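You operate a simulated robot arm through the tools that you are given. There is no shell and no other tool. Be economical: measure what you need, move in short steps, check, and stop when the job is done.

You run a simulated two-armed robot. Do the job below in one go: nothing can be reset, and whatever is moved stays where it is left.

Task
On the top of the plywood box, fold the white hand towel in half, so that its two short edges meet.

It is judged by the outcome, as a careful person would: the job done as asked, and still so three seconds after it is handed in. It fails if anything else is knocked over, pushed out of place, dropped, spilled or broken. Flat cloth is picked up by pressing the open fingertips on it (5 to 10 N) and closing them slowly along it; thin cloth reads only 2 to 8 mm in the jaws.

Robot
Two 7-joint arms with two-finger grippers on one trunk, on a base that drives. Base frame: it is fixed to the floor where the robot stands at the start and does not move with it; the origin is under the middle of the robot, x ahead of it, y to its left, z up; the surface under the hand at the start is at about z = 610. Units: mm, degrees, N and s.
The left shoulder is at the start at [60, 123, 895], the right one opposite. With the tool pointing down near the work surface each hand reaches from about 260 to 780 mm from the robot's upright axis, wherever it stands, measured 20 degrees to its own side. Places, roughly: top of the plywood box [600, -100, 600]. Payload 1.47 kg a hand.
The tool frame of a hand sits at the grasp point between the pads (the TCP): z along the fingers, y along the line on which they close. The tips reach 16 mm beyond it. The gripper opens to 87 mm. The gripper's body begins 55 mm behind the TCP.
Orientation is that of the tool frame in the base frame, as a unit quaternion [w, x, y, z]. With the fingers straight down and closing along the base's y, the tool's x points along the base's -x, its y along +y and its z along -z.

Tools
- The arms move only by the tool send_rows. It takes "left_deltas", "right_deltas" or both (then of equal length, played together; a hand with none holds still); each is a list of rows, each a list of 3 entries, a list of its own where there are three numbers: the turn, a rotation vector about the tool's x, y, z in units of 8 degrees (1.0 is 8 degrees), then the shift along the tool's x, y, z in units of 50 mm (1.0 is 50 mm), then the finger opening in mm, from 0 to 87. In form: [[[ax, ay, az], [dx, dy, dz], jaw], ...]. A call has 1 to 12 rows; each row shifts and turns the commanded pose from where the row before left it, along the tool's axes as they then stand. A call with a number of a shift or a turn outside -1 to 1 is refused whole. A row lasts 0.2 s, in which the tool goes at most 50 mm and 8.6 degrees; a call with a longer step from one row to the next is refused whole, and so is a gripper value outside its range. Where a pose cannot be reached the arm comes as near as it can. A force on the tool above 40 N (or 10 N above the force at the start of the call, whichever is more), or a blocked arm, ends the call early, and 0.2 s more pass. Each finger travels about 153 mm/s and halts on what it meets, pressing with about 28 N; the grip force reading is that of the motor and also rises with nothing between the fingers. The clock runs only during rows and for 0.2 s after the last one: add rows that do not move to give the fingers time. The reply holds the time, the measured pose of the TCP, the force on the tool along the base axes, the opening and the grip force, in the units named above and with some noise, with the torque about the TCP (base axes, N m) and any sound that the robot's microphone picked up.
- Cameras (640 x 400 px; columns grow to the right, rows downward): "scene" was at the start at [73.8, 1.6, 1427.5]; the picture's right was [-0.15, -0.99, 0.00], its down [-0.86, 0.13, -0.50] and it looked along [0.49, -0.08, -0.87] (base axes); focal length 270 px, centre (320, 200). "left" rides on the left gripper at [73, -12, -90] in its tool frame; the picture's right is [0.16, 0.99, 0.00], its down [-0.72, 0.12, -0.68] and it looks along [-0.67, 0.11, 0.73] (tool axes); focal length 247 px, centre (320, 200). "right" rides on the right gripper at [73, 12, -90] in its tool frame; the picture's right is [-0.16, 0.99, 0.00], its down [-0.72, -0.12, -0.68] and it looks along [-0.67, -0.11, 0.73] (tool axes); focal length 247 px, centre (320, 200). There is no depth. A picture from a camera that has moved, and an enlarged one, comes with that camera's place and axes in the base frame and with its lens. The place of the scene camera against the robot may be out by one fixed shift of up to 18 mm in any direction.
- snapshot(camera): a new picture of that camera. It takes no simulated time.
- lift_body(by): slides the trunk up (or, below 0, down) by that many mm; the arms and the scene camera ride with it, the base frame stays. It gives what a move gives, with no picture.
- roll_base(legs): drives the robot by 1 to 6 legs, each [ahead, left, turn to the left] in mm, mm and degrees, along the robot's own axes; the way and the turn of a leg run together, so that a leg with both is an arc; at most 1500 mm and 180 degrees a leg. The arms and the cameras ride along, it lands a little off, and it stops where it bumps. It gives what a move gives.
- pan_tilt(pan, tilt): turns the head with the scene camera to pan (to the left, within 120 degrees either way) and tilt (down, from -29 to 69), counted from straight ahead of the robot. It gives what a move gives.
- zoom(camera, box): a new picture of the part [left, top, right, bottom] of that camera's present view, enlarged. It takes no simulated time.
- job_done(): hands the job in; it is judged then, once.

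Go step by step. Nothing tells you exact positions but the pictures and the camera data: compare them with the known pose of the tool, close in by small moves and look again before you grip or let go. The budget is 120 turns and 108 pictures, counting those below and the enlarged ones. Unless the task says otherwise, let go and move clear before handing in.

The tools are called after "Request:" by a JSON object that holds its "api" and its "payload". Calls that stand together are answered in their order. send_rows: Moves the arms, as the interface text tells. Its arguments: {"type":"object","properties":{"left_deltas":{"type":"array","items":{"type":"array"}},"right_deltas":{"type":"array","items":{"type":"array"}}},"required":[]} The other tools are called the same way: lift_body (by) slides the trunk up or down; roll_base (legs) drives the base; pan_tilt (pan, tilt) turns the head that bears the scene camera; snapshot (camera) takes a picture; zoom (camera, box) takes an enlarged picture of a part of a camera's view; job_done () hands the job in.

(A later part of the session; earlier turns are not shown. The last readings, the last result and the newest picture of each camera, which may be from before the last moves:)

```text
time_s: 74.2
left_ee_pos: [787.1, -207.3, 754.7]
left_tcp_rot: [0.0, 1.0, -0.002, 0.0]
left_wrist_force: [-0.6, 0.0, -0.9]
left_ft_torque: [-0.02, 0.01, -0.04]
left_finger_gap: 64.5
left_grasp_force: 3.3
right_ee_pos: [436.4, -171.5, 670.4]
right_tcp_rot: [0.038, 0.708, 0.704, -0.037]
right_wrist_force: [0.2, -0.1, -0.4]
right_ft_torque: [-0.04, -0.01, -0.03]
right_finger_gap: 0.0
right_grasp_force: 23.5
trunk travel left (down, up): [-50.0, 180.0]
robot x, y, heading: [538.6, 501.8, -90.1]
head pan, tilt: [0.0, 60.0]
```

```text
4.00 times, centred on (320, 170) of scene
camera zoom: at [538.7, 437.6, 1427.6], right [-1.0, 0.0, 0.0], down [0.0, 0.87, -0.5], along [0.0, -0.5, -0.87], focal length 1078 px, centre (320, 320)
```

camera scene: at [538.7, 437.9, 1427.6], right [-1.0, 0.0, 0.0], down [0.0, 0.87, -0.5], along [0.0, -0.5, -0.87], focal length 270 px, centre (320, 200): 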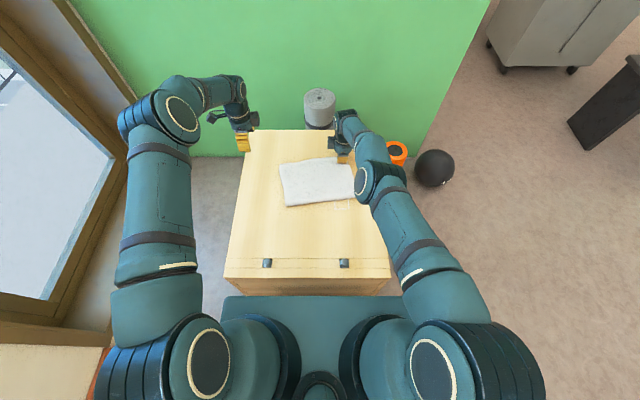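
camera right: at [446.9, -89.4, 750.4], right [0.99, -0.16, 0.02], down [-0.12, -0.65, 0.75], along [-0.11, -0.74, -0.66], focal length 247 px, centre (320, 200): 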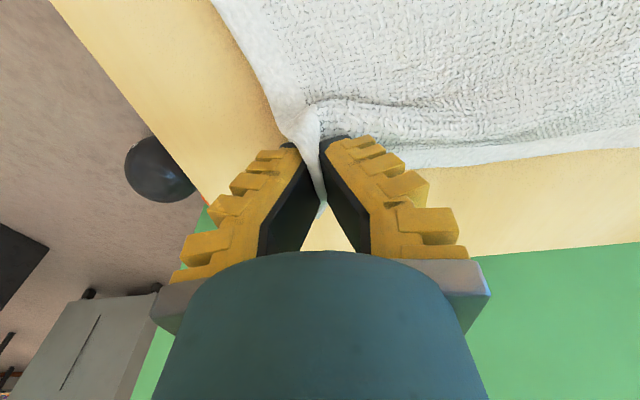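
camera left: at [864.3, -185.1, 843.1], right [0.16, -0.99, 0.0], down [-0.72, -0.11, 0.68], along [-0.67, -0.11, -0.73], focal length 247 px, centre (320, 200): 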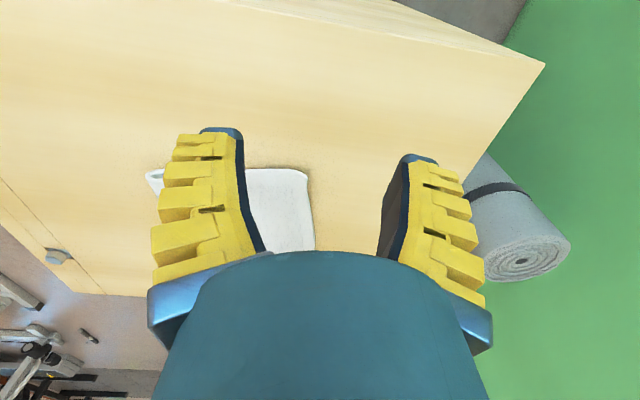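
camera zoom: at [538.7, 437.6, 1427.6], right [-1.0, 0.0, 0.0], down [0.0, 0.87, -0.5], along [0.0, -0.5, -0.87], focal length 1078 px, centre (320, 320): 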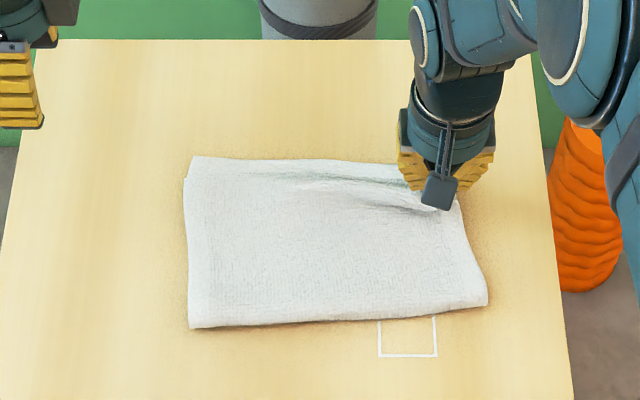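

Only the corner moved; the middle of the top edge still lies out at y ≈ -223 with a wrinkle. I lift this corner higher to peel the top layer up, so it can be laid again without the wrinkle.

Request:
{"api": "send_rows", "payload": {"right_deltas": [[[0, 0, 0], [0.148, 0.085, -0.3], 0], [[0, 0, 0], [0.148, 0.085, -0.3], 0], [[0, 0, 0], [0.148, 0.085, -0.3], 0], [[0, 0, 0], [0.148, 0.085, -0.3], 0], [[0, 0, 0], [0.148, 0.085, -0.3], 0], [[0, 0, 0], [0.148, 0.085, -0.3], 0], [[0, 0, 0], [0.148, 0.085, -0.3], 0], [[0, 0, 0], [0.148, 0.085, -0.3], 0], [[0, 0, 0], [0, 0, 0], 0]]}}

Request:
{"api": "zoom", "payload": {"camera": "scene", "box": [240, 120, 400, 220]}}

Request:
{"api": "snapshot", "payload": {"camera": "left"}}

Request:
{"api": "snapshot", "payload": {"camera": "right"}}

```text
time_s: 76.2
left_ee_pos: [786.4, -208.0, 753.9]
left_tcp_rot: [0.0, 1.0, -0.004, 0.0]
left_wrist_force: [-0.3, 0.0, -0.2]
left_ft_torque: [-0.05, 0.0, 0.06]
left_finger_gap: 64.6
left_grasp_force: 3.2
right_ee_pos: [468.5, -102.2, 784.3]
right_tcp_rot: [0.036, 0.709, 0.703, -0.037]
right_wrist_force: [-0.2, -0.2, -1.0]
right_ft_torque: [0.01, 0.01, 0.0]
right_finger_gap: 0.1
right_grasp_force: 29.4
trunk travel left (down, up): [-50.0, 180.0]
robot x, y, heading: [541.5, 503.3, -89.8]
head pan, tilt: [0.0, 60.0]
```

```text
4.00 times, centred on (320, 170) of scene
camera zoom: at [538.6, 437.5, 1427.5], right [-1.0, 0.0, 0.0], down [0.0, 0.87, -0.5], along [0.0, -0.5, -0.87], focal length 1078 px, centre (320, 320)
```

zoom: 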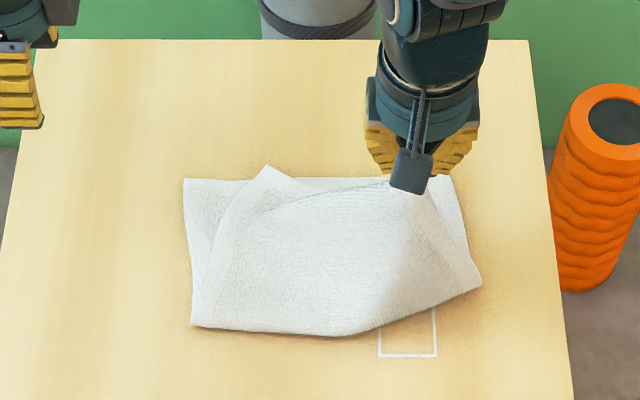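

```text
48 pictures are left
camera left: at [862.1, -195.1, 843.1], right [0.15, -0.99, 0.0], down [-0.72, -0.11, 0.68], along [-0.67, -0.1, -0.73], focal length 247 px, centre (320, 200)
```

left: 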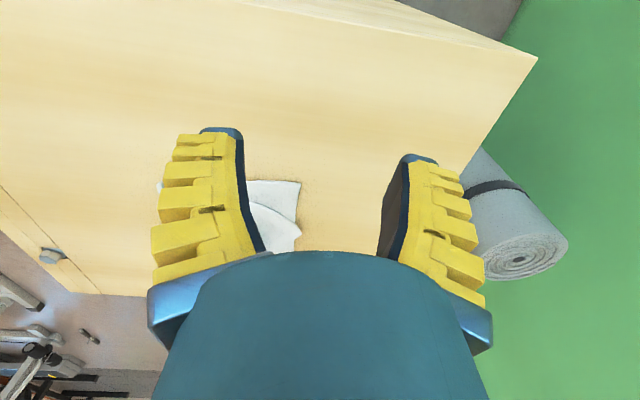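

```text
47 pictures are left
camera right: at [479.9, -19.1, 864.9], right [0.99, -0.16, 0.02], down [-0.12, -0.65, 0.75], along [-0.11, -0.74, -0.66], focal length 247 px, centre (320, 200)
```

right: 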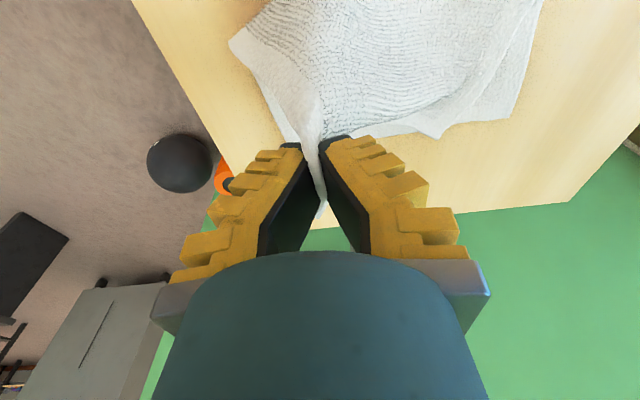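

The bottom layer is flat (far corners ≈ (671, -199) and (418, -199)), but the top-left corner came in to about (589, -214). The safest fix is to unfold towards me, where single-layer gripping is easy, and fold again with both hands.

Request:
{"api": "send_rows", "payload": {"right_deltas": [[[0, 0, 0], [0.4, -0.06, 0], 0], [[0, 0, 0], [0.4, -0.06, 0], 0], [[0, 0, 0], [0.4, -0.06, 0], 0], [[0, 0, 0], [0.4, -0.06, 0], 0], [[0, 0, 0], [0.4, -0.06, 0], 0], [[0, 0, 0], [0.4, -0.06, 0.1], 0], [[0, 0, 0], [0.4, -0.06, 0.2], 0], [[0, 0, 0], [0.4, -0.06, 0.3], 0], [[0, 0, 0], [0.4, -0.06, 0.4], 0], [[0, 0, 0], [0.3, 0, 0.4], 0], [[0, 0, 0], [0.2, 0, 0.4], 0], [[0, 0, 0], [0, 0, 0], 0]]}}

Request:
{"api": "snapshot", "payload": {"camera": "scene"}}

```text
time_s: 78.8
left_ee_pos: [787.5, -207.2, 753.6]
left_tcp_rot: [0.001, 1.0, -0.004, 0.0]
left_wrist_force: [0.6, 0.0, -0.8]
left_ft_torque: [0.04, 0.02, -0.01]
left_finger_gap: 64.5
left_grasp_force: 3.0
right_ee_pos: [443.9, 93.7, 673.4]
right_tcp_rot: [0.038, 0.709, 0.703, -0.038]
right_wrist_force: [0.7, -0.6, -0.1]
right_ft_torque: [-0.02, -0.01, 0.03]
right_finger_gap: 0.1
right_grasp_force: 28.8
trunk travel left (down, up): [-50.0, 180.0]
robot x, y, heading: [539.6, 503.0, -90.0]
head pan, tilt: [0.0, 60.0]
```

```text
46 pictures are left
camera scene: at [538.6, 437.6, 1427.6], right [-1.0, 0.0, 0.0], down [0.0, 0.87, -0.5], along [0.0, -0.5, -0.87], focal length 270 px, centre (320, 200)
```

scene: 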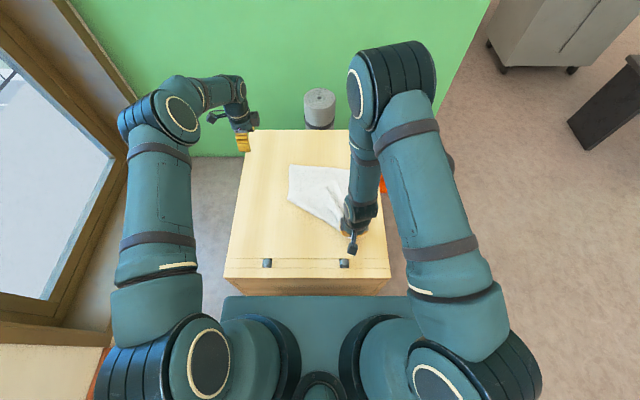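

Request:
{"api": "zoom", "payload": {"camera": "scene", "box": [260, 150, 388, 230]}}

```text
5.00 times, centred on (324, 190) of scene
camera zoom: at [538.6, 437.6, 1427.6], right [-1.0, 0.0, 0.0], down [0.0, 0.87, -0.5], along [0.0, -0.5, -0.87], focal length 1348 px, centre (300, 250)
```

zoom: 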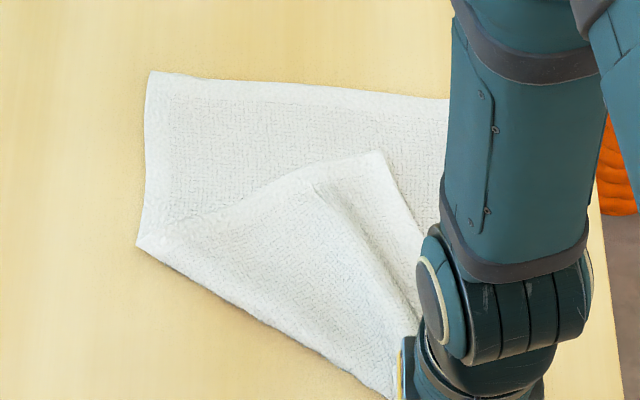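

The flap's left corner still lies on the bottom layer at about (480, -125). I keep pulling the right corner towards me until the flap turns over.

Request:
{"api": "send_rows", "payload": {"right_deltas": [[[0, 0, 0], [0.25, -0.06, -0.1], 0], [[0, 0, 0], [0.25, -0.06, 0], 0], [[0, 0, 0], [0.25, -0.06, 0], 0], [[0, 0, 0], [0.25, -0.06, 0], 0], [[0, 0, 0], [0.25, -0.06, 0], 0], [[0, 0, 0], [0.25, -0.06, 0], 0], [[0, 0, 0], [0.2, -0.06, 0], 0], [[0, 0, 0], [0, 0, 0], 0]]}}

Request:
{"api": "zoom", "payload": {"camera": "scene", "box": [240, 140, 400, 265]}}

```text
time_s: 80.6
left_ee_pos: [788.3, -207.0, 754.1]
left_tcp_rot: [0.0, 1.0, -0.004, -0.001]
left_wrist_force: [-0.5, 0.4, -0.7]
left_ft_torque: [0.0, -0.01, -0.01]
left_finger_gap: 64.6
left_grasp_force: 3.1
right_ee_pos: [421.5, 179.3, 668.6]
right_tcp_rot: [0.037, 0.709, 0.703, -0.038]
right_wrist_force: [-0.2, -0.7, -0.2]
right_ft_torque: [0.0, -0.02, -0.02]
right_finger_gap: 0.0
right_grasp_force: 26.6
trunk travel left (down, up): [-50.0, 180.0]
robot x, y, heading: [537.6, 503.9, -89.9]
head pan, tilt: [0.0, 60.0]
```

```text
3.20 times, centred on (320, 202) of scene
camera zoom: at [538.6, 437.6, 1427.6], right [-1.0, 0.0, 0.0], down [0.0, 0.87, -0.5], along [0.0, -0.5, -0.87], focal length 863 px, centre (320, 192)
```

zoom: 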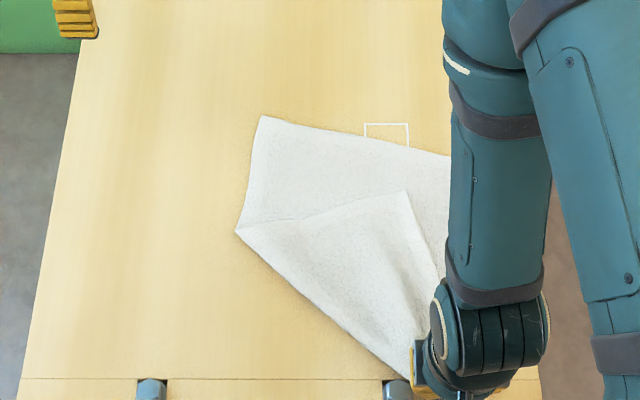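

The whole towel slid along and the flap stayed folded. Hanging the flap from its right corner and swinging it over to the left-near side should let its left corner come down on bare wood.

Request:
{"api": "send_rows", "payload": {"right_deltas": [[[0, 0, 0], [-0.17, 0, -0.48], 0], [[0, 0, 0], [-0.17, 0, -0.48], 0], [[0, 0, 0], [-0.17, 0, -0.48], 0], [[0, 0, 0], [-0.17, 0, -0.48], 0], [[0, 0, 0], [-0.17, 0, -0.48], 0], [[0, 0, 0], [-0.17, 0, -0.48], 0], [[0, 0, 0], [-0.17, 0, -0.48], 0], [[0, 0, 0], [-0.1, 0, -0.48], 0], [[0, 0, 0], [0, 0, 0], 0]]}}

Request:
{"api": "snapshot", "payload": {"camera": "scene"}}

Request:
{"api": "snapshot", "payload": {"camera": "right"}}

```text
time_s: 82.6
left_ee_pos: [787.2, -207.5, 754.2]
left_tcp_rot: [0.0, 1.0, -0.004, 0.0]
left_wrist_force: [-0.4, 0.7, -0.1]
left_ft_torque: [-0.01, 0.03, -0.01]
left_finger_gap: 64.6
left_grasp_force: 3.3
right_ee_pos: [421.8, 134.3, 866.5]
right_tcp_rot: [0.038, 0.709, 0.704, -0.037]
right_wrist_force: [0.8, -0.2, 0.2]
right_ft_torque: [0.0, -0.02, 0.01]
right_finger_gap: 0.2
right_grasp_force: 26.8
trunk travel left (down, up): [-50.0, 180.0]
robot x, y, heading: [539.8, 502.2, -89.9]
head pan, tilt: [0.0, 60.0]
```

```text
43 pictures are left
camera scene: at [538.7, 437.4, 1427.5], right [-1.0, 0.0, 0.0], down [0.0, 0.87, -0.5], along [0.0, -0.5, -0.87], focal length 270 px, centre (320, 200)
```

scene: 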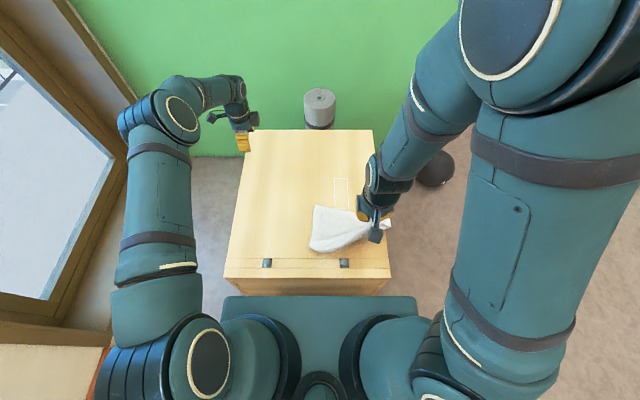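

```text
42 pictures are left
camera right: at [433.8, 216.7, 947.2], right [0.99, -0.16, 0.02], down [-0.12, -0.65, 0.75], along [-0.11, -0.74, -0.66], focal length 247 px, centre (320, 200)
```

right: 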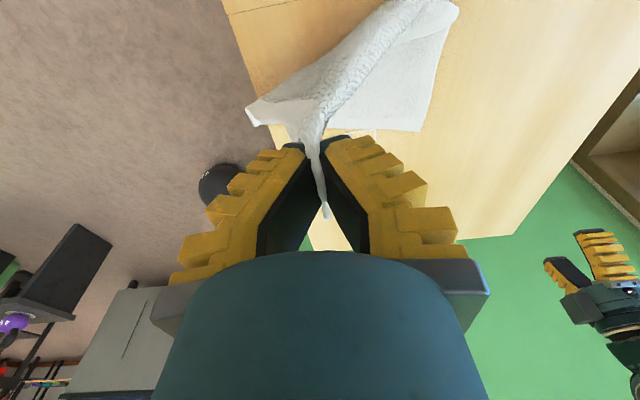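

Request:
{"api": "send_rows", "payload": {"right_deltas": [[[0, 0, 0], [0, 0.45, 0], 0], [[0, 0, 0], [0, 0.45, 0], 0], [[0, 0, 0], [0, 0.45, 0], 0], [[0, 0, 0], [0, 0.45, 0], 0], [[0, 0, 0], [0, 0.45, 0], 0], [[0, 0, 0], [0, 0.45, 0], 0], [[0, 0, 0], [0, 0.45, 0], 0], [[0, 0, 0], [0, 0.45, 0], 0], [[0, 0, 0], [0, 0.45, 0], 0], [[0, 0, 0], [0, 0.45, 0], 0], [[0, 0, 0], [0, 0, 0], 0]]}}

Request:
{"api": "snapshot", "payload": {"camera": "scene"}}

Request:
{"api": "snapshot", "payload": {"camera": "right"}}

Request:
{"api": "snapshot", "payload": {"camera": "left"}}

```text
time_s: 85.0
left_ee_pos: [787.9, -207.1, 754.5]
left_tcp_rot: [0.0, 1.0, -0.004, 0.001]
left_wrist_force: [-0.1, 0.0, 0.6]
left_ft_torque: [-0.02, -0.01, 0.02]
left_finger_gap: 64.3
left_grasp_force: 2.8
right_ee_pos: [647.3, 134.5, 865.7]
right_tcp_rot: [0.036, 0.709, 0.703, -0.037]
right_wrist_force: [0.6, 0.0, 1.3]
right_ft_torque: [-0.01, 0.01, -0.02]
right_finger_gap: 0.0
right_grasp_force: 26.1
trunk travel left (down, up): [-50.0, 180.0]
robot x, y, heading: [538.4, 498.5, -89.7]
head pan, tilt: [0.0, 60.0]
```

```text
41 pictures are left
camera scene: at [538.6, 437.6, 1427.6], right [-1.0, 0.0, 0.0], down [0.0, 0.87, -0.5], along [0.0, -0.5, -0.87], focal length 270 px, centre (320, 200)
```

scene: 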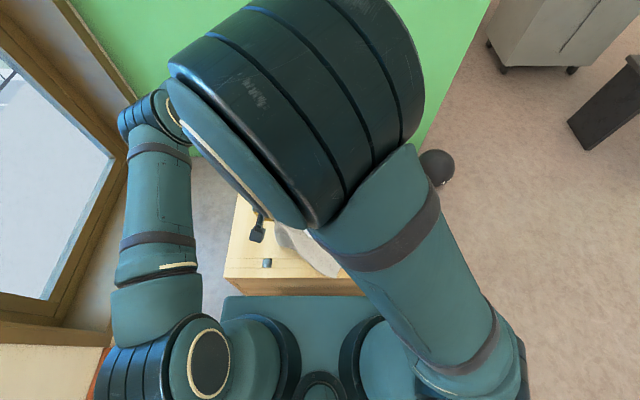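

```text
40 pictures are left
camera right: at [658.3, 215.8, 946.4], right [0.99, -0.16, 0.02], down [-0.12, -0.65, 0.75], along [-0.11, -0.74, -0.66], focal length 247 px, centre (320, 200)
```

right: 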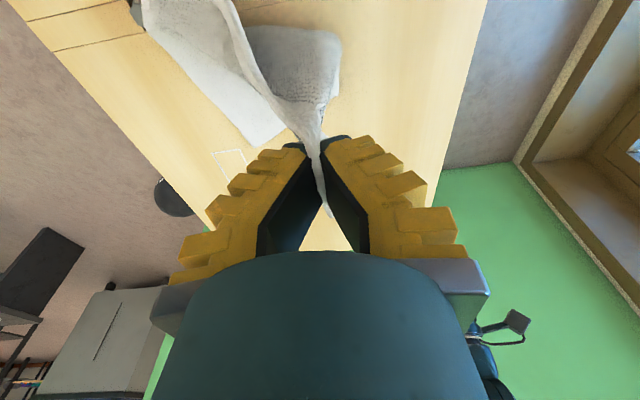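

```text
39 pictures are left
camera left: at [862.1, -195.0, 843.2], right [0.15, -0.99, 0.0], down [-0.72, -0.11, 0.68], along [-0.67, -0.1, -0.73], focal length 247 px, centre (320, 200)
```

left: 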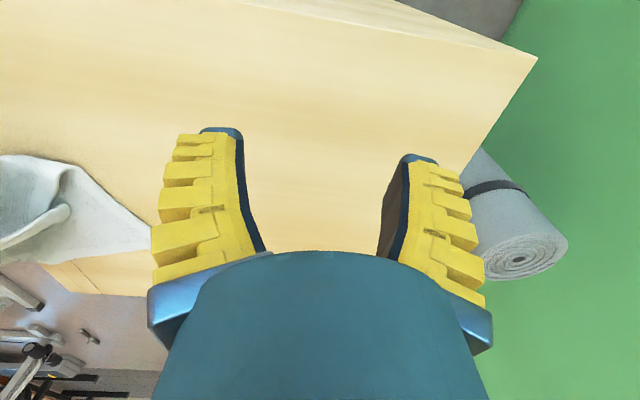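

The flap now hangs from the right hand near the left side. I move the left hand nearer on the left to get a good look at the hanging left corner.

Request:
{"api": "send_rows", "payload": {"left_deltas": [[[0, 0, 0], [0.3, -0.7, 0], 60], [[0, 0, 0], [0.3, -0.7, 0], 60], [[0, 0, 0], [0, -0.8, 0], 60], [[0, 0, 0], [0, -0.8, 0], 60], [[0, 0, 0], [0, -0.8, 0], 60], [[0, 0, 0], [0, 0, 0], 60]]}}

Request:
{"api": "snapshot", "payload": {"camera": "left"}}

```text
time_s: 86.4
left_ee_pos: [819.1, -18.0, 752.1]
left_tcp_rot: [0.001, 1.0, -0.004, 0.0]
left_wrist_force: [-0.7, -0.1, 0.3]
left_ft_torque: [0.0, -0.02, -0.01]
left_finger_gap: 64.8
left_grasp_force: 3.4
right_ee_pos: [646.8, 133.6, 865.7]
right_tcp_rot: [0.037, 0.708, 0.704, -0.037]
right_wrist_force: [0.1, 0.4, -0.2]
right_ft_torque: [0.02, 0.05, 0.0]
right_finger_gap: 0.2
right_grasp_force: 29.9
trunk travel left (down, up): [-50.0, 180.0]
robot x, y, heading: [539.7, 506.6, -90.0]
head pan, tilt: [0.0, 60.0]
```

```text
38 pictures are left
camera left: at [893.0, -6.6, 840.5], right [0.15, -0.99, 0.0], down [-0.72, -0.11, 0.68], along [-0.67, -0.1, -0.73], focal length 247 px, centre (320, 200)
```

left: 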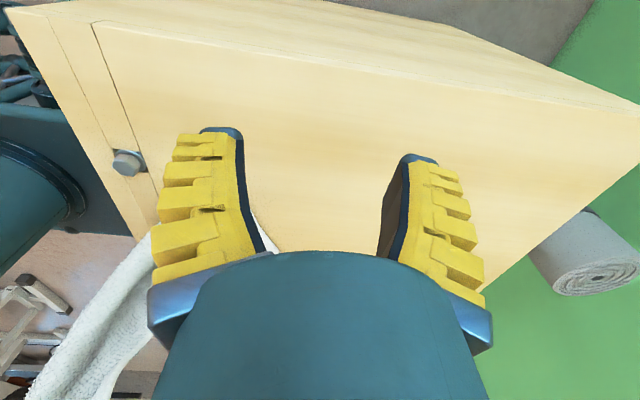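

That view doesn't help. I lay the hanging edge down instead: swing the right hand a bit further left, then down in an arc towards the right-near corner.

Request:
{"api": "send_rows", "payload": {"right_deltas": [[[0, 0, 0], [0.1, 0.4, 0], 0], [[0, 0, 0], [0.1, 0.4, 0], 0], [[0, 0, 0], [0.05, -0.695, 0.052], 0], [[0, 0, 0], [0.05, -0.677, 0.154], 0], [[0, 0, 0], [0.05, -0.649, 0.25], 0], [[0, 0, 0], [0.05, -0.606, 0.348], 0], [[0, 0, 0], [0.05, -0.55, 0.432], 0], [[0, 0, 0], [0.05, -0.479, 0.508], 0], [[0, 0, 0], [0.05, -0.395, 0.569], 0], [[0, 0, 0], [0.05, -0.306, 0.62], 0], [[0, 0, 0], [0.05, -0.21, 0.649], 0], [[0, 0, 0], [0.05, -0.113, 0.6], 0]]}}

Request:
{"api": "snapshot", "payload": {"camera": "scene"}}

Request:
{"api": "snapshot", "payload": {"camera": "right"}}

```text
time_s: 89.0
left_ee_pos: [818.7, -18.3, 751.6]
left_tcp_rot: [0.0, 1.0, -0.004, 0.0]
left_wrist_force: [-0.1, 0.5, 0.3]
left_ft_torque: [0.01, 0.0, 0.0]
left_finger_gap: 64.7
left_grasp_force: 3.7
right_ee_pos: [451.6, 149.2, 654.8]
right_tcp_rot: [0.037, 0.708, 0.704, -0.037]
right_wrist_force: [-0.1, 0.0, -0.4]
right_ft_torque: [-0.01, -0.05, -0.01]
right_finger_gap: 0.3
right_grasp_force: 28.4
trunk travel left (down, up): [-50.0, 180.0]
robot x, y, heading: [542.0, 501.4, -89.9]
head pan, tilt: [0.0, 60.0]
```

```text
37 pictures are left
camera scene: at [538.5, 437.3, 1427.5], right [-1.0, 0.0, 0.0], down [0.0, 0.87, -0.5], along [0.0, -0.5, -0.87], focal length 270 px, centre (320, 200)
```

scene: 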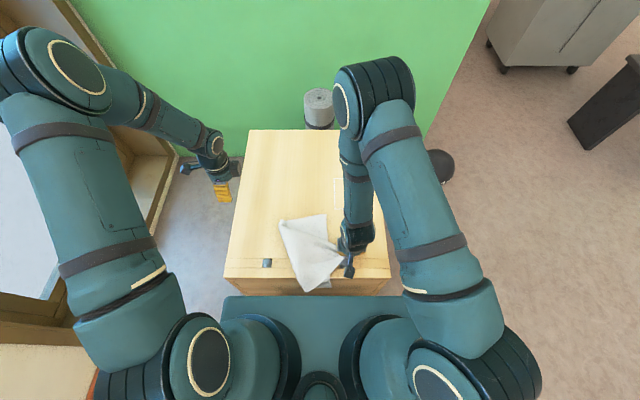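

```text
36 pictures are left
camera right: at [463.8, 230.5, 734.5], right [0.99, -0.16, 0.02], down [-0.12, -0.65, 0.75], along [-0.11, -0.74, -0.66], focal length 247 px, centre (320, 200)
```

right: 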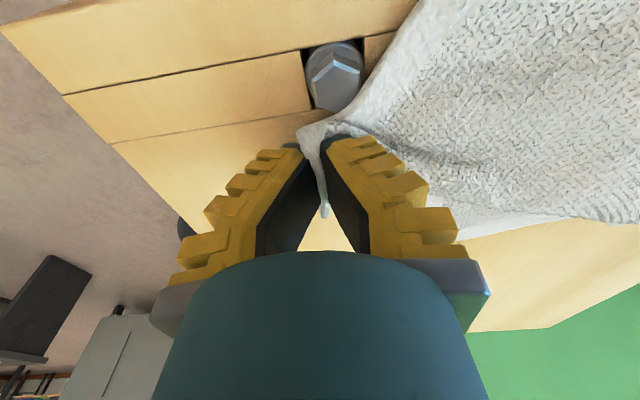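

Request:
{"api": "zoom", "payload": {"camera": "scene", "box": [240, 190, 400, 300]}}

```text
3.64 times, centred on (320, 245) of scene
camera zoom: at [538.5, 437.3, 1427.5], right [-1.0, 0.0, 0.0], down [0.0, 0.87, -0.5], along [0.0, -0.5, -0.87], focal length 980 px, centre (320, 36)
```

zoom: 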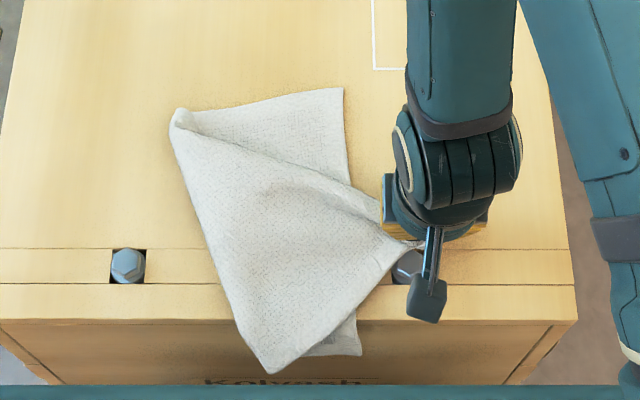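

The towel's left-near corner now hangs over the box's front edge at about (585, 230). I drag the held corner away from me so the towel is fully on the box again.

Request:
{"api": "send_rows", "payload": {"right_deltas": [[[0, 0, 0], [-0.1, 0, -0.4], 0], [[0, 0, 0], [-0.4, 0, -0.2], 0], [[0, 0, 0], [-0.45, 0, 0], 0], [[0, 0, 0], [-0.45, 0, 0], 0], [[0, 0, 0], [-0.45, 0, 0], 0], [[0, 0, 0], [-0.45, 0, 0], 0], [[0, 0, 0], [-0.45, 0, 0], 0], [[0, 0, 0], [-0.45, 0, 0], 0], [[0, 0, 0], [-0.45, 0, 0.2], 0], [[0, 0, 0], [-0.4, 0, 0.3], 0], [[0, 0, 0], [0, 0, 0], 0]]}}

Request:
{"api": "zoom", "payload": {"camera": "scene", "box": [220, 130, 420, 280]}}

```text
time_s: 91.4
left_ee_pos: [818.4, -18.6, 751.4]
left_tcp_rot: [0.0, 1.0, -0.003, 0.0]
left_wrist_force: [-0.2, -0.4, 0.5]
left_ft_torque: [0.02, -0.05, -0.02]
left_finger_gap: 64.7
left_grasp_force: 3.2
right_ee_pos: [448.8, -53.5, 680.9]
right_tcp_rot: [0.037, 0.709, 0.703, -0.037]
right_wrist_force: [0.2, 0.2, -0.3]
right_ft_torque: [-0.01, -0.01, -0.02]
right_finger_gap: 0.1
right_grasp_force: 27.9
trunk travel left (down, up): [-50.0, 180.0]
robot x, y, heading: [539.9, 502.3, -90.1]
head pan, tilt: [0.0, 60.0]
```

```text
2.67 times, centred on (320, 205) of scene
camera zoom: at [538.6, 437.7, 1427.6], right [-1.0, 0.0, 0.0], down [0.0, 0.87, -0.5], along [0.0, -0.5, -0.87], focal length 719 px, centre (320, 187)
```

zoom: 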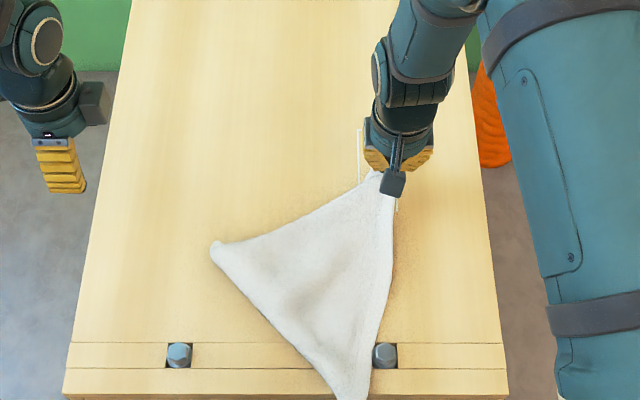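

Request:
{"api": "send_rows", "payload": {"right_deltas": [[[0, 0, 0], [-0.4, 0, 0], 0], [[0, 0, 0], [-0.4, 0, 0], 0], [[0, 0, 0], [-0.4, 0, 0], 0], [[0, 0, 0], [-0.4, 0, 0.1], 0], [[0, 0, 0], [-0.4, 0, 0.2], 0], [[0, 0, 0], [0, 0, 0.2], 0], [[0, 0, 0], [0, 0, 0], 0]]}}

Request:
{"api": "zoom", "payload": {"camera": "scene", "box": [220, 130, 420, 280]}}

Request:
{"api": "snapshot", "payload": {"camera": "left"}}

```text
time_s: 93.0
left_ee_pos: [818.2, -19.3, 752.5]
left_tcp_rot: [0.0, 1.0, -0.003, 0.0]
left_wrist_force: [0.0, 0.6, -0.3]
left_ft_torque: [0.02, -0.03, -0.01]
left_finger_gap: 64.5
left_grasp_force: 3.2
right_ee_pos: [451.8, -154.4, 667.3]
right_tcp_rot: [0.037, 0.709, 0.703, -0.038]
right_wrist_force: [0.2, 1.3, -3.4]
right_ft_torque: [-0.05, 0.01, 0.0]
right_finger_gap: 0.0
right_grasp_force: 27.3
trunk travel left (down, up): [-50.0, 180.0]
robot x, y, heading: [541.9, 501.4, -90.0]
head pan, tilt: [0.0, 60.0]
```

```text
2.67 times, centred on (320, 205) of scene
camera zoom: at [538.6, 437.7, 1427.6], right [-1.0, 0.0, 0.0], down [0.0, 0.87, -0.5], along [0.0, -0.5, -0.87], focal length 719 px, centre (320, 187)
```

zoom: 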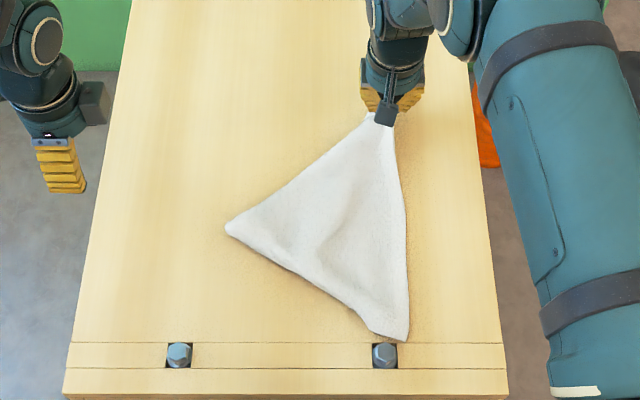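

```text
32 pictures are left
camera left: at [893.0, -6.8, 840.5], right [0.15, -0.99, 0.0], down [-0.72, -0.11, 0.68], along [-0.67, -0.1, -0.73], focal length 247 px, centre (320, 200)
```

left: 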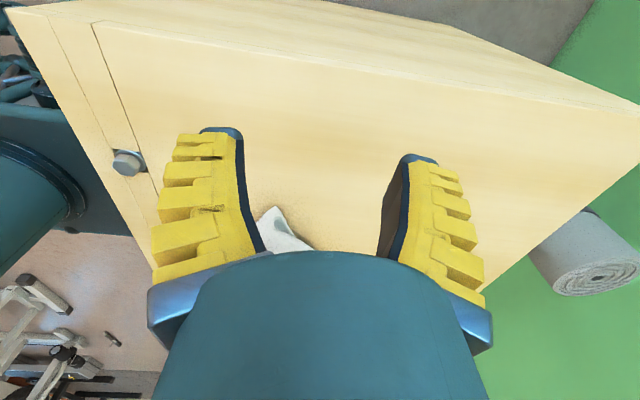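

The towel forms a taut triangle with a point at about (655, 21) on the left. I slacken the right hand a little, turn the left hand to the natural orientation and look at that point from above to grip it.

Request:
{"api": "send_rows", "payload": {"left_deltas": [[[0, 0, -1], [0, 0, 0], 60], [[0, 0, -1], [0, 0, 0], 60], [[0, 0, -1], [0, 0, 0], 60], [[0, 0, -1], [0, 0, 0], 60], [[0, 0, -1], [0, 0, 0], 60], [[0, 0, -1], [0, 0, 0], 60], [[0, 0, -1], [0, 0, 0], 60], [[0, 0, -1], [0, 0, 0], 60], [[0, 0, -1], [0, 0, 0], 60], [[0, 0, -1], [0, 0, 0], 60], [[0, 0, -1], [0, 0, 0], 60], [[0, 0, -0.25], [0, 0, 0], 60]], "right_deltas": [[[0, 0, 0], [0.1, 0, 0], 0], [[0, 0, 0], [0.1, 0, 0], 0], [[0, 0, 0], [0.1, 0, 0], 0], [[0, 0, 0], [0, 0, 0], 0], [[0, 0, 0], [0, 0, 0], 0], [[0, 0, 0], [0, 0, 0], 0], [[0, 0, 0], [0, 0, 0], 0], [[0, 0, 0], [0, 0, 0], 0], [[0, 0, 0], [0, 0, 0], 0], [[0, 0, 0], [0, 0, 0], 0], [[0, 0, 0], [0, 0, 0], 0], [[0, 0, 0], [0, 0, 0], 0]]}}

Request:
{"api": "send_rows", "payload": {"left_deltas": [[[0, 0, 0], [0.24, -0.59, 0.13], 50], [[0, 0, 0], [0.24, -0.59, 0.13], 40], [[0, 0, 0], [0.24, -0.59, 0.13], 34], [[0, 0, 0], [0.24, -0.59, 0.13], 34], [[0, 0, 0], [0.24, -0.59, 0.13], 34], [[0, 0, 0], [0, 0, 0], 34]]}}

Request:
{"api": "snapshot", "payload": {"camera": "left"}}

```text
time_s: 95.6
left_ee_pos: [819.1, -16.2, 753.5]
left_tcp_rot: [0.0, 0.709, 0.705, 0.0]
left_wrist_force: [1.5, -0.6, 1.2]
left_ft_torque: [0.03, 0.03, 0.03]
left_finger_gap: 64.9
left_grasp_force: 3.5
right_ee_pos: [451.2, -140.0, 665.4]
right_tcp_rot: [0.037, 0.708, 0.704, -0.039]
right_wrist_force: [0.0, 0.4, -0.6]
right_ft_torque: [-0.02, -0.02, 0.04]
right_finger_gap: 0.0
right_grasp_force: 30.5
trunk travel left (down, up): [-50.0, 180.0]
robot x, y, heading: [539.4, 504.1, -89.9]
head pan, tilt: [0.0, 60.0]
```

```text
time_s: 97.0
left_ee_pos: [672.3, 43.0, 720.1]
left_tcp_rot: [0.0, 0.709, 0.705, 0.0]
left_wrist_force: [0.9, 0.5, 0.9]
left_ft_torque: [0.01, 0.03, 0.02]
left_finger_gap: 40.0
left_grasp_force: 4.3
right_ee_pos: [451.0, -141.4, 664.6]
right_tcp_rot: [0.037, 0.709, 0.703, -0.038]
right_wrist_force: [0.3, 0.3, -0.4]
right_ft_torque: [0.01, -0.03, 0.02]
right_finger_gap: 0.0
right_grasp_force: 30.0
trunk travel left (down, up): [-50.0, 180.0]
robot x, y, heading: [541.4, 505.9, -90.2]
head pan, tilt: [0.0, 60.0]
```

```text
31 pictures are left
camera left: at [662.7, 117.2, 809.0], right [0.99, 0.15, 0.0], down [0.11, -0.72, 0.68], along [0.1, -0.67, -0.73], focal length 247 px, centre (320, 200)
```

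left: 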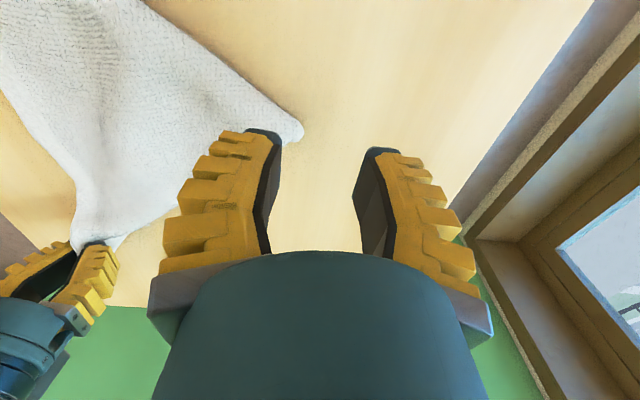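

The point looks rounded, maybe a fold rather than a corner. I take a close-up of the towel to understand its shape.

Request:
{"api": "zoom", "payload": {"camera": "scene", "box": [276, 168, 376, 264]}}

```text
4.17 times, centred on (326, 216) of scene
camera zoom: at [538.6, 437.6, 1427.6], right [-1.0, 0.0, 0.0], down [0.0, 0.87, -0.5], along [0.0, -0.5, -0.87], focal length 1123 px, centre (295, 133)
```

zoom: 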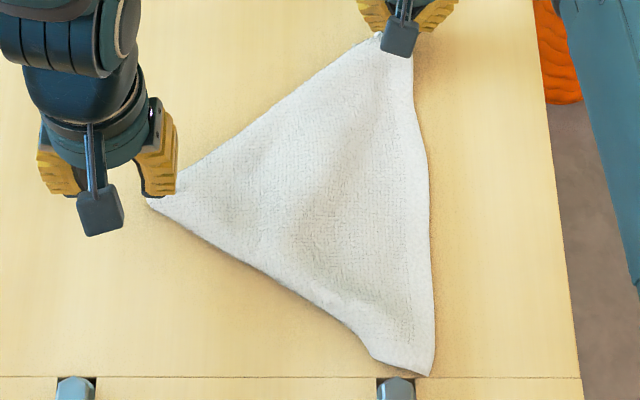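

The right-hand boundary from the held corner to the near point P ≈ (439, 158) is a true hemmed edge about 330 mm long, so P is the towel's other corner on that long edge. If the left hand grips P too, lifting that whole edge will unfold the towel by gravity. First I drag the held corner a bit further out and bring the left hand over.

Request:
{"api": "send_rows", "payload": {"left_deltas": [[[0, 0, 0], [0, 0, -0.8], 34], [[0, 0, 0], [0, 0, -0.4], 34], [[0, 0, 0], [0, 0, 0], 34], [[0, 0, 0], [0, 0, 0], 34], [[0, 0, 0], [0, 0, 0], 34], [[0, 0, 0], [0, 0, 0], 34], [[0, 0, 0], [0, 0, 0], 34], [[0, 0, 0], [0, 0, 0], 34]], "right_deltas": [[[0, 0, 0], [0, 0, 0], 0], [[0, 0, 0], [-0.1, 0.3, -0.1], 0], [[0, 0, 0], [-0.2, 0.3, 0], 0], [[0, 0, 0], [-0.2, 0.3, 0], 0], [[0, 0, 0], [-0.2, 0.3, 0], 0], [[0, 0, 0], [-0.2, 0.3, 0], 0], [[0, 0, 0], [-0.2, 0.2, 0], 0], [[0, 0, 0], [0, 0, 0], 0]]}}

Request:
{"api": "zoom", "payload": {"camera": "scene", "box": [250, 130, 410, 270]}}

```text
time_s: 98.8
left_ee_pos: [672.2, 44.0, 780.4]
left_tcp_rot: [0.0, 0.71, 0.705, 0.001]
left_wrist_force: [0.8, 0.0, -0.2]
left_ft_torque: [0.0, 0.01, -0.01]
left_finger_gap: 39.9
left_grasp_force: 4.4
right_ee_pos: [535.3, -194.7, 676.4]
right_tcp_rot: [0.036, 0.709, 0.703, -0.037]
right_wrist_force: [0.9, 0.7, -0.2]
right_ft_torque: [0.02, -0.01, 0.01]
right_finger_gap: 0.1
right_grasp_force: 26.2
trunk travel left (down, up): [-50.0, 180.0]
robot x, y, heading: [542.5, 504.7, -89.6]
head pan, tilt: [0.0, 60.0]
```

```text
2.86 times, centred on (330, 200) of scene
camera zoom: at [538.6, 437.6, 1427.6], right [-1.0, 0.0, 0.0], down [0.0, 0.87, -0.5], along [0.0, -0.5, -0.87], focal length 770 px, centre (291, 200)
```

zoom: 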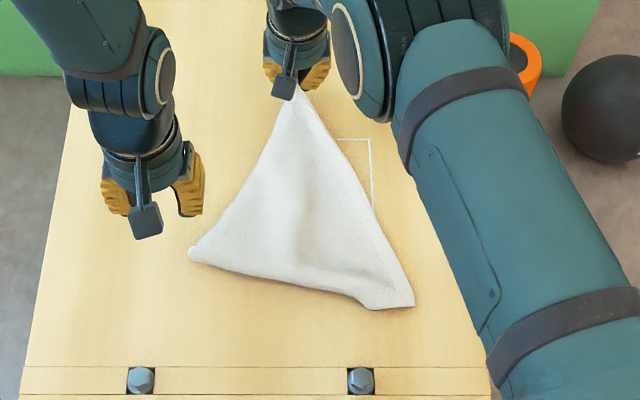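

P is at about (403, 95) now. I bring the left hand above it and look.

Request:
{"api": "send_rows", "payload": {"left_deltas": [[[0, 0, 0], [0.08, -0.65, 0], 34], [[0, 0, 0], [0.08, -0.65, 0], 34], [[0, 0, 0], [0.08, -0.65, 0], 34], [[0, 0, 0], [0.08, -0.65, 0], 34], [[0, 0, 0], [0.08, -0.65, 0], 34], [[0, 0, 0], [0.08, -0.65, 0], 34], [[0, 0, 0], [0.08, -0.65, 0], 34], [[0, 0, 0], [0.08, -0.65, 0.4], 34], [[0, 0, 0], [0, 0, 0.7], 34], [[0, 0, 0], [0, 0, 0.7], 34], [[0, 0, 0], [0, 0, 0], 30]]}}

Request:
{"api": "snapshot", "payload": {"camera": "left"}}

```text
time_s: 100.6
left_ee_pos: [491.4, 34.0, 759.3]
left_tcp_rot: [0.02, 0.655, 0.755, 0.016]
left_wrist_force: [0.2, 0.5, 1.3]
left_ft_torque: [0.03, 0.04, -0.01]
left_finger_gap: 40.1
left_grasp_force: 3.7
right_ee_pos: [426.5, -189.6, 635.7]
right_tcp_rot: [0.009, 0.766, 0.643, -0.021]
right_wrist_force: [0.2, 0.1, 0.8]
right_ft_torque: [-0.04, 0.02, 0.01]
right_finger_gap: 0.0
right_grasp_force: 27.2
trunk travel left (down, up): [-50.0, 180.0]
robot x, y, heading: [541.8, 505.0, -90.1]
head pan, tilt: [0.0, 60.0]
stopped in row 8 (right hand): the arm was blocked; the commanded pose is now the measured one
```

```text
28 pictures are left
camera left: at [467.2, 107.3, 846.0], right [0.95, 0.3, 0.05], down [0.18, -0.7, 0.69], along [0.24, -0.65, -0.72], focal length 247 px, centre (320, 200)
```

left: 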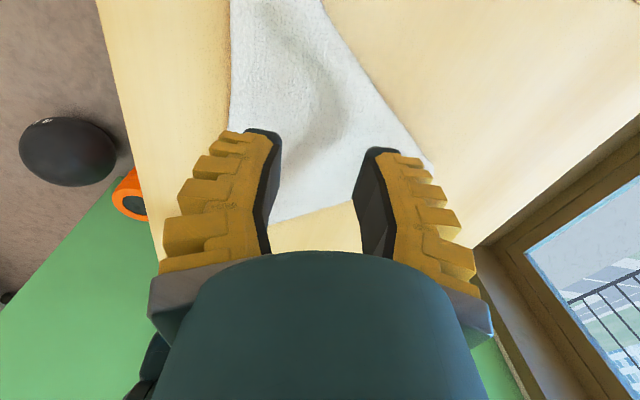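

The arms touched and the right one was pushed aside, so that approach is out. I withdraw the left hand and look again.

Request:
{"api": "send_rows", "payload": {"left_deltas": [[[0, 0, 0], [0, 0.5, -0.2], 34], [[0, 0, 0], [0, 0.7, -0.2], 34], [[0, 0, 0], [0, 0.8, 0], 34], [[0, 0, 0], [0, 0.8, 0], 34], [[0, 0, 0], [0, 0.8, 0], 34], [[0, 0, 0], [0, 0.8, 0], 34], [[0, 0, 0], [0, 0, 0], 34]]}}

Request:
{"api": "zoom", "payload": {"camera": "scene", "box": [240, 130, 420, 245]}}

```text
time_s: 102.2
left_ee_pos: [708.5, 67.8, 789.2]
left_tcp_rot: [0.02, 0.655, 0.755, 0.014]
left_wrist_force: [0.0, -0.3, -0.3]
left_ft_torque: [0.01, -0.01, -0.02]
left_finger_gap: 40.0
left_grasp_force: 3.8
right_ee_pos: [427.3, -189.7, 635.9]
right_tcp_rot: [0.01, 0.765, 0.644, -0.021]
right_wrist_force: [0.4, -0.4, 0.1]
right_ft_torque: [0.02, -0.02, 0.03]
right_finger_gap: 0.1
right_grasp_force: 27.6
trunk travel left (down, up): [-50.0, 180.0]
robot x, y, heading: [539.8, 504.6, -90.0]
head pan, tilt: [0.0, 60.0]
```

```text
3.48 times, centred on (330, 188) of scene
camera zoom: at [538.5, 437.6, 1427.6], right [-1.0, 0.0, 0.0], down [0.0, 0.87, -0.5], along [0.0, -0.5, -0.87], focal length 938 px, centre (285, 244)
```

zoom: 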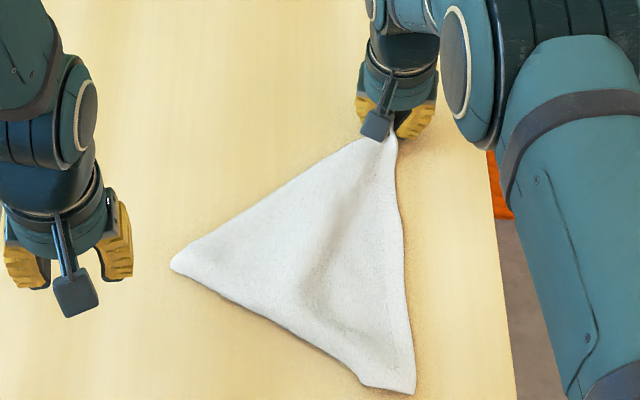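

The towel is unchanged. I now lift the held corner high so the folds fall out by gravity, and look at how it hangs.

Request:
{"api": "send_rows", "payload": {"left_deltas": [[[0, 0, 0], [0, 0.8, 0], 60], [[0, 0, 0], [0, 0.8, 0], 60], [[0, 0, 0], [0, 0.4, 0], 60], [[0, 0, 0], [0, 0, 0], 60], [[0, 0, 0], [0, 0, 0], 60], [[0, 0, 0], [0, 0, 0], 60], [[0, 0, 0], [0, 0, 0], 60], [[0, 0, 0], [0, 0, 0], 60], [[0, 0, 0], [0, 0, 0], 60], [[0, 0, 0], [0, 0, 0], 60], [[0, 0, 0], [0, 0, 0], 60]], "right_deltas": [[[0, 0, 0], [0.2, 0.1, -0.5], 0], [[0, 0, 0], [0.32, 0.19, -0.85], 0], [[0, 0, 0], [0.32, 0.19, -0.85], 0], [[0, 0, 0], [0.32, 0.19, -0.85], 0], [[0, 0, 0], [0.32, 0.19, -0.85], 0], [[0, 0, 0], [0.32, 0.19, -0.85], 0], [[0, 0, 0], [0.32, 0.19, -0.85], 0], [[0, 0, 0], [0.32, 0.19, -0.85], 0], [[0, 0, 0], [0.32, 0.19, -0.85], 0], [[0, 0, 0], [0, 0, 0], 0], [[0, 0, 0], [0, 0, 0], 0]]}}

Request:
{"api": "snapshot", "payload": {"camera": "scene"}}

Request:
{"api": "snapshot", "payload": {"camera": "right"}}

```text
time_s: 104.6
left_ee_pos: [807.4, 81.8, 794.2]
left_tcp_rot: [0.02, 0.655, 0.755, 0.014]
left_wrist_force: [-0.7, -0.3, 0.0]
left_ft_torque: [0.0, 0.0, 0.01]
left_finger_gap: 64.5
left_grasp_force: 3.3
right_ee_pos: [536.6, -50.7, 992.7]
right_tcp_rot: [0.009, 0.765, 0.644, -0.02]
right_wrist_force: [0.1, 0.1, 0.2]
right_ft_torque: [-0.01, 0.02, 0.02]
right_finger_gap: 0.0
right_grasp_force: 25.7
trunk travel left (down, up): [-50.0, 180.0]
robot x, y, heading: [538.4, 502.6, -89.9]
head pan, tilt: [0.0, 60.0]
```

```text
26 pictures are left
camera scene: at [538.7, 437.8, 1427.6], right [-1.0, 0.0, 0.0], down [0.0, 0.87, -0.5], along [0.0, -0.5, -0.87], focal length 270 px, centre (320, 200)
```

scene: 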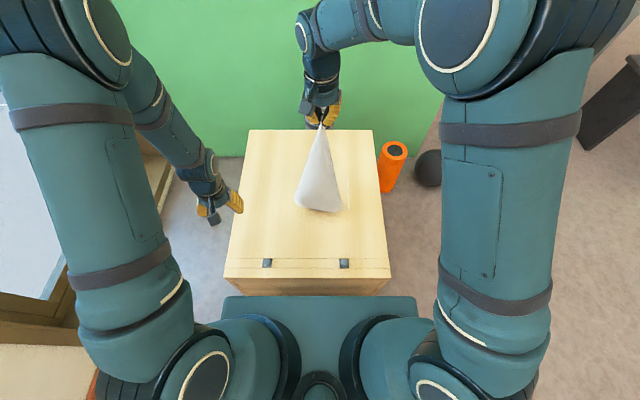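

```text
25 pictures are left
camera right: at [561.9, 22.0, 1077.9], right [0.95, -0.32, 0.0], down [-0.22, -0.67, 0.71], along [-0.23, -0.67, -0.7], focal length 247 px, centre (320, 200)
```

right: 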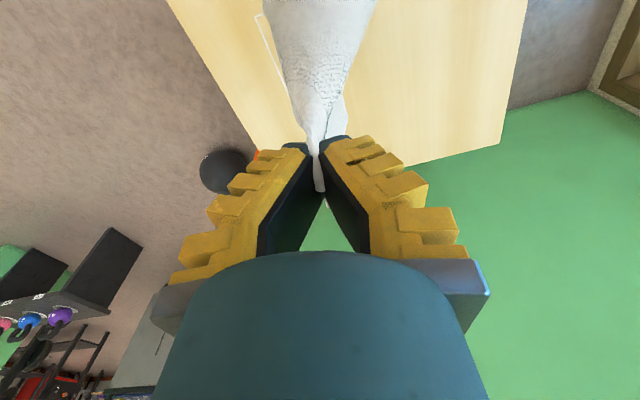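

Request:
{"api": "zoom", "payload": {"camera": "scene", "box": [270, 110, 370, 220]}}

Request:
{"api": "snapshot", "payload": {"camera": "left"}}

```text
3.64 times, centred on (320, 165) of scene
camera zoom: at [538.7, 437.8, 1427.6], right [-1.0, 0.0, 0.0], down [0.0, 0.87, -0.5], along [0.0, -0.5, -0.87], focal length 980 px, centre (320, 327)
```

zoom: 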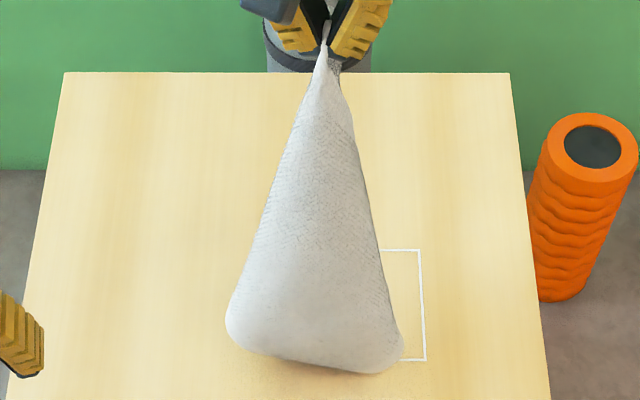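

```text
23 pictures are left
camera left: at [782.3, 154.0, 880.9], right [0.95, 0.3, 0.05], down [0.18, -0.7, 0.69], along [0.24, -0.65, -0.72], focal length 247 px, centre (320, 200)
```

left: 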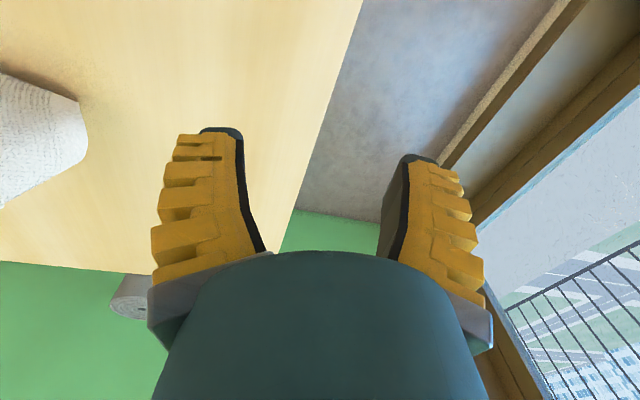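

Request:
{"api": "send_rows", "payload": {"right_deltas": [[[0, 0, 0], [0, 0, -0.7], 0], [[0, 0, 0], [0, 0, -0.7], 0], [[0, 0, 0], [0, 0, -0.6], 0], [[0, 0, 0], [0, 0, 0], 0], [[0, 0, 0], [0, 0, 0], 0], [[0, 0, 0], [0, 0, 0], 0], [[0, 0, 0], [0, 0, 0], 0]]}}

Request:
{"api": "zoom", "payload": {"camera": "scene", "box": [260, 80, 380, 220]}}

```text
time_s: 106.2
left_ee_pos: [806.7, 82.7, 793.8]
left_tcp_rot: [0.02, 0.655, 0.756, 0.014]
left_wrist_force: [-0.1, -0.2, 0.5]
left_ft_torque: [0.0, 0.0, 0.03]
left_finger_gap: 64.5
left_grasp_force: 3.4
right_ee_pos: [540.4, -50.2, 1093.0]
right_tcp_rot: [0.01, 0.765, 0.643, -0.021]
right_wrist_force: [0.1, 0.4, -0.1]
right_ft_torque: [0.01, -0.01, 0.04]
right_finger_gap: 0.0
right_grasp_force: 26.3
trunk travel left (down, up): [-50.0, 180.0]
robot x, y, heading: [539.5, 501.2, -89.7]
head pan, tilt: [0.0, 60.0]
```

```text
2.86 times, centred on (320, 150) of scene
camera zoom: at [538.7, 437.6, 1427.6], right [-1.0, 0.0, 0.0], down [0.0, 0.87, -0.5], along [0.0, -0.5, -0.87], focal length 770 px, centre (320, 343)
```

zoom: 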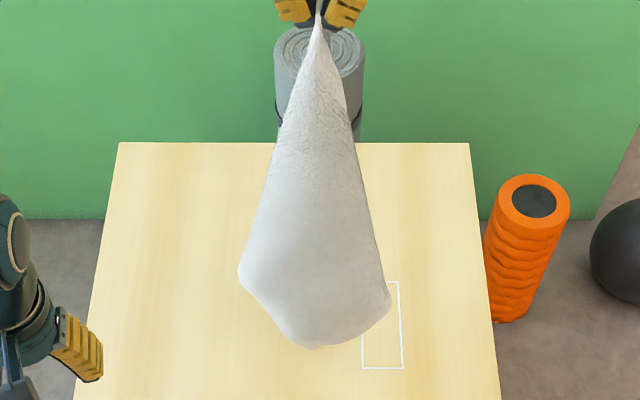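

Now it hangs nearly open like a kite: the left vertex, about (625, -45, 743), should be the other corner of the long edge. I turn the left hand so its jaws close along y and bring it in from the left to catch that corner in the air.

Request:
{"api": "send_rows", "payload": {"left_deltas": [[[0, 0, 1], [0, 0, 0], 87], [[0, 0, 1], [0, 0, 0], 87], [[0, 0, 1], [0, 0, 0], 87], [[0, 0, 1], [0, 0, 0], 87], [[0, 0, 1], [0, 0, 0], 87], [[0, 0, 1], [0, 0, 0], 87], [[0, 0, 1], [0, 0, 0], 87], [[0, 0, 1], [0, 0, 0], 87], [[0, 0, 1], [0, 0, 0], 87], [[0, 0, 1], [0, 0, 0], 87], [[0, 0, 1], [0, 0, 0], 87], [[0, 0, 1], [0, 0, 0], 87]]}}

Request:
{"api": "send_rows", "payload": {"left_deltas": [[[0, 0, 0.26], [-0.24, 0.51, 0.16], 87], [[0, 0, 0], [-0.24, 0.51, 0.16], 87], [[0, 0, 0], [-0.24, 0.51, 0.16], 87], [[0, 0, 0], [-0.24, 0.51, 0.16], 87], [[0, 0, 0], [-0.24, 0.51, 0.16], 87], [[0, 0, 0], [0, 0, 0], 87]]}}

Request:
{"api": "snapshot", "payload": {"camera": "left"}}

```text
time_s: 108.8
left_ee_pos: [806.6, 81.3, 794.1]
left_tcp_rot: [0.003, 1.0, 0.019, 0.024]
left_wrist_force: [0.5, -0.7, 0.5]
left_ft_torque: [0.0, -0.01, 0.0]
left_finger_gap: 86.7
left_grasp_force: 0.1
right_ee_pos: [540.6, -47.9, 1092.6]
right_tcp_rot: [0.009, 0.765, 0.643, -0.021]
right_wrist_force: [-0.7, 0.0, -1.2]
right_ft_torque: [-0.02, 0.02, 0.0]
right_finger_gap: 0.0
right_grasp_force: 29.2
trunk travel left (down, up): [-50.0, 180.0]
robot x, y, heading: [541.6, 503.7, -89.8]
head pan, tilt: [0.0, 60.0]
```

```text
time_s: 110.2
left_ee_pos: [750.8, -47.6, 750.8]
left_tcp_rot: [0.003, 1.0, 0.002, 0.024]
left_wrist_force: [-0.4, -0.1, 0.1]
left_ft_torque: [0.01, 0.0, -0.02]
left_finger_gap: 87.2
left_grasp_force: 0.2
right_ee_pos: [542.0, -48.2, 1092.3]
right_tcp_rot: [0.009, 0.765, 0.644, -0.021]
right_wrist_force: [0.1, -0.3, -0.6]
right_ft_torque: [-0.05, 0.02, 0.0]
right_finger_gap: 0.2
right_grasp_force: 27.9
trunk travel left (down, up): [-50.0, 180.0]
robot x, y, heading: [542.1, 501.0, -90.0]
head pan, tilt: [0.0, 60.0]
```

```text
21 pictures are left
camera left: at [820.5, -33.9, 842.8], right [0.16, -0.99, 0.01], down [-0.76, -0.11, 0.64], along [-0.64, -0.11, -0.76], focal length 247 px, centre (320, 200)
```

left: 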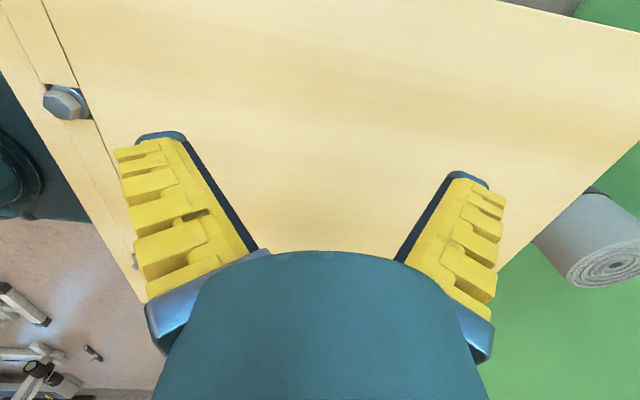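

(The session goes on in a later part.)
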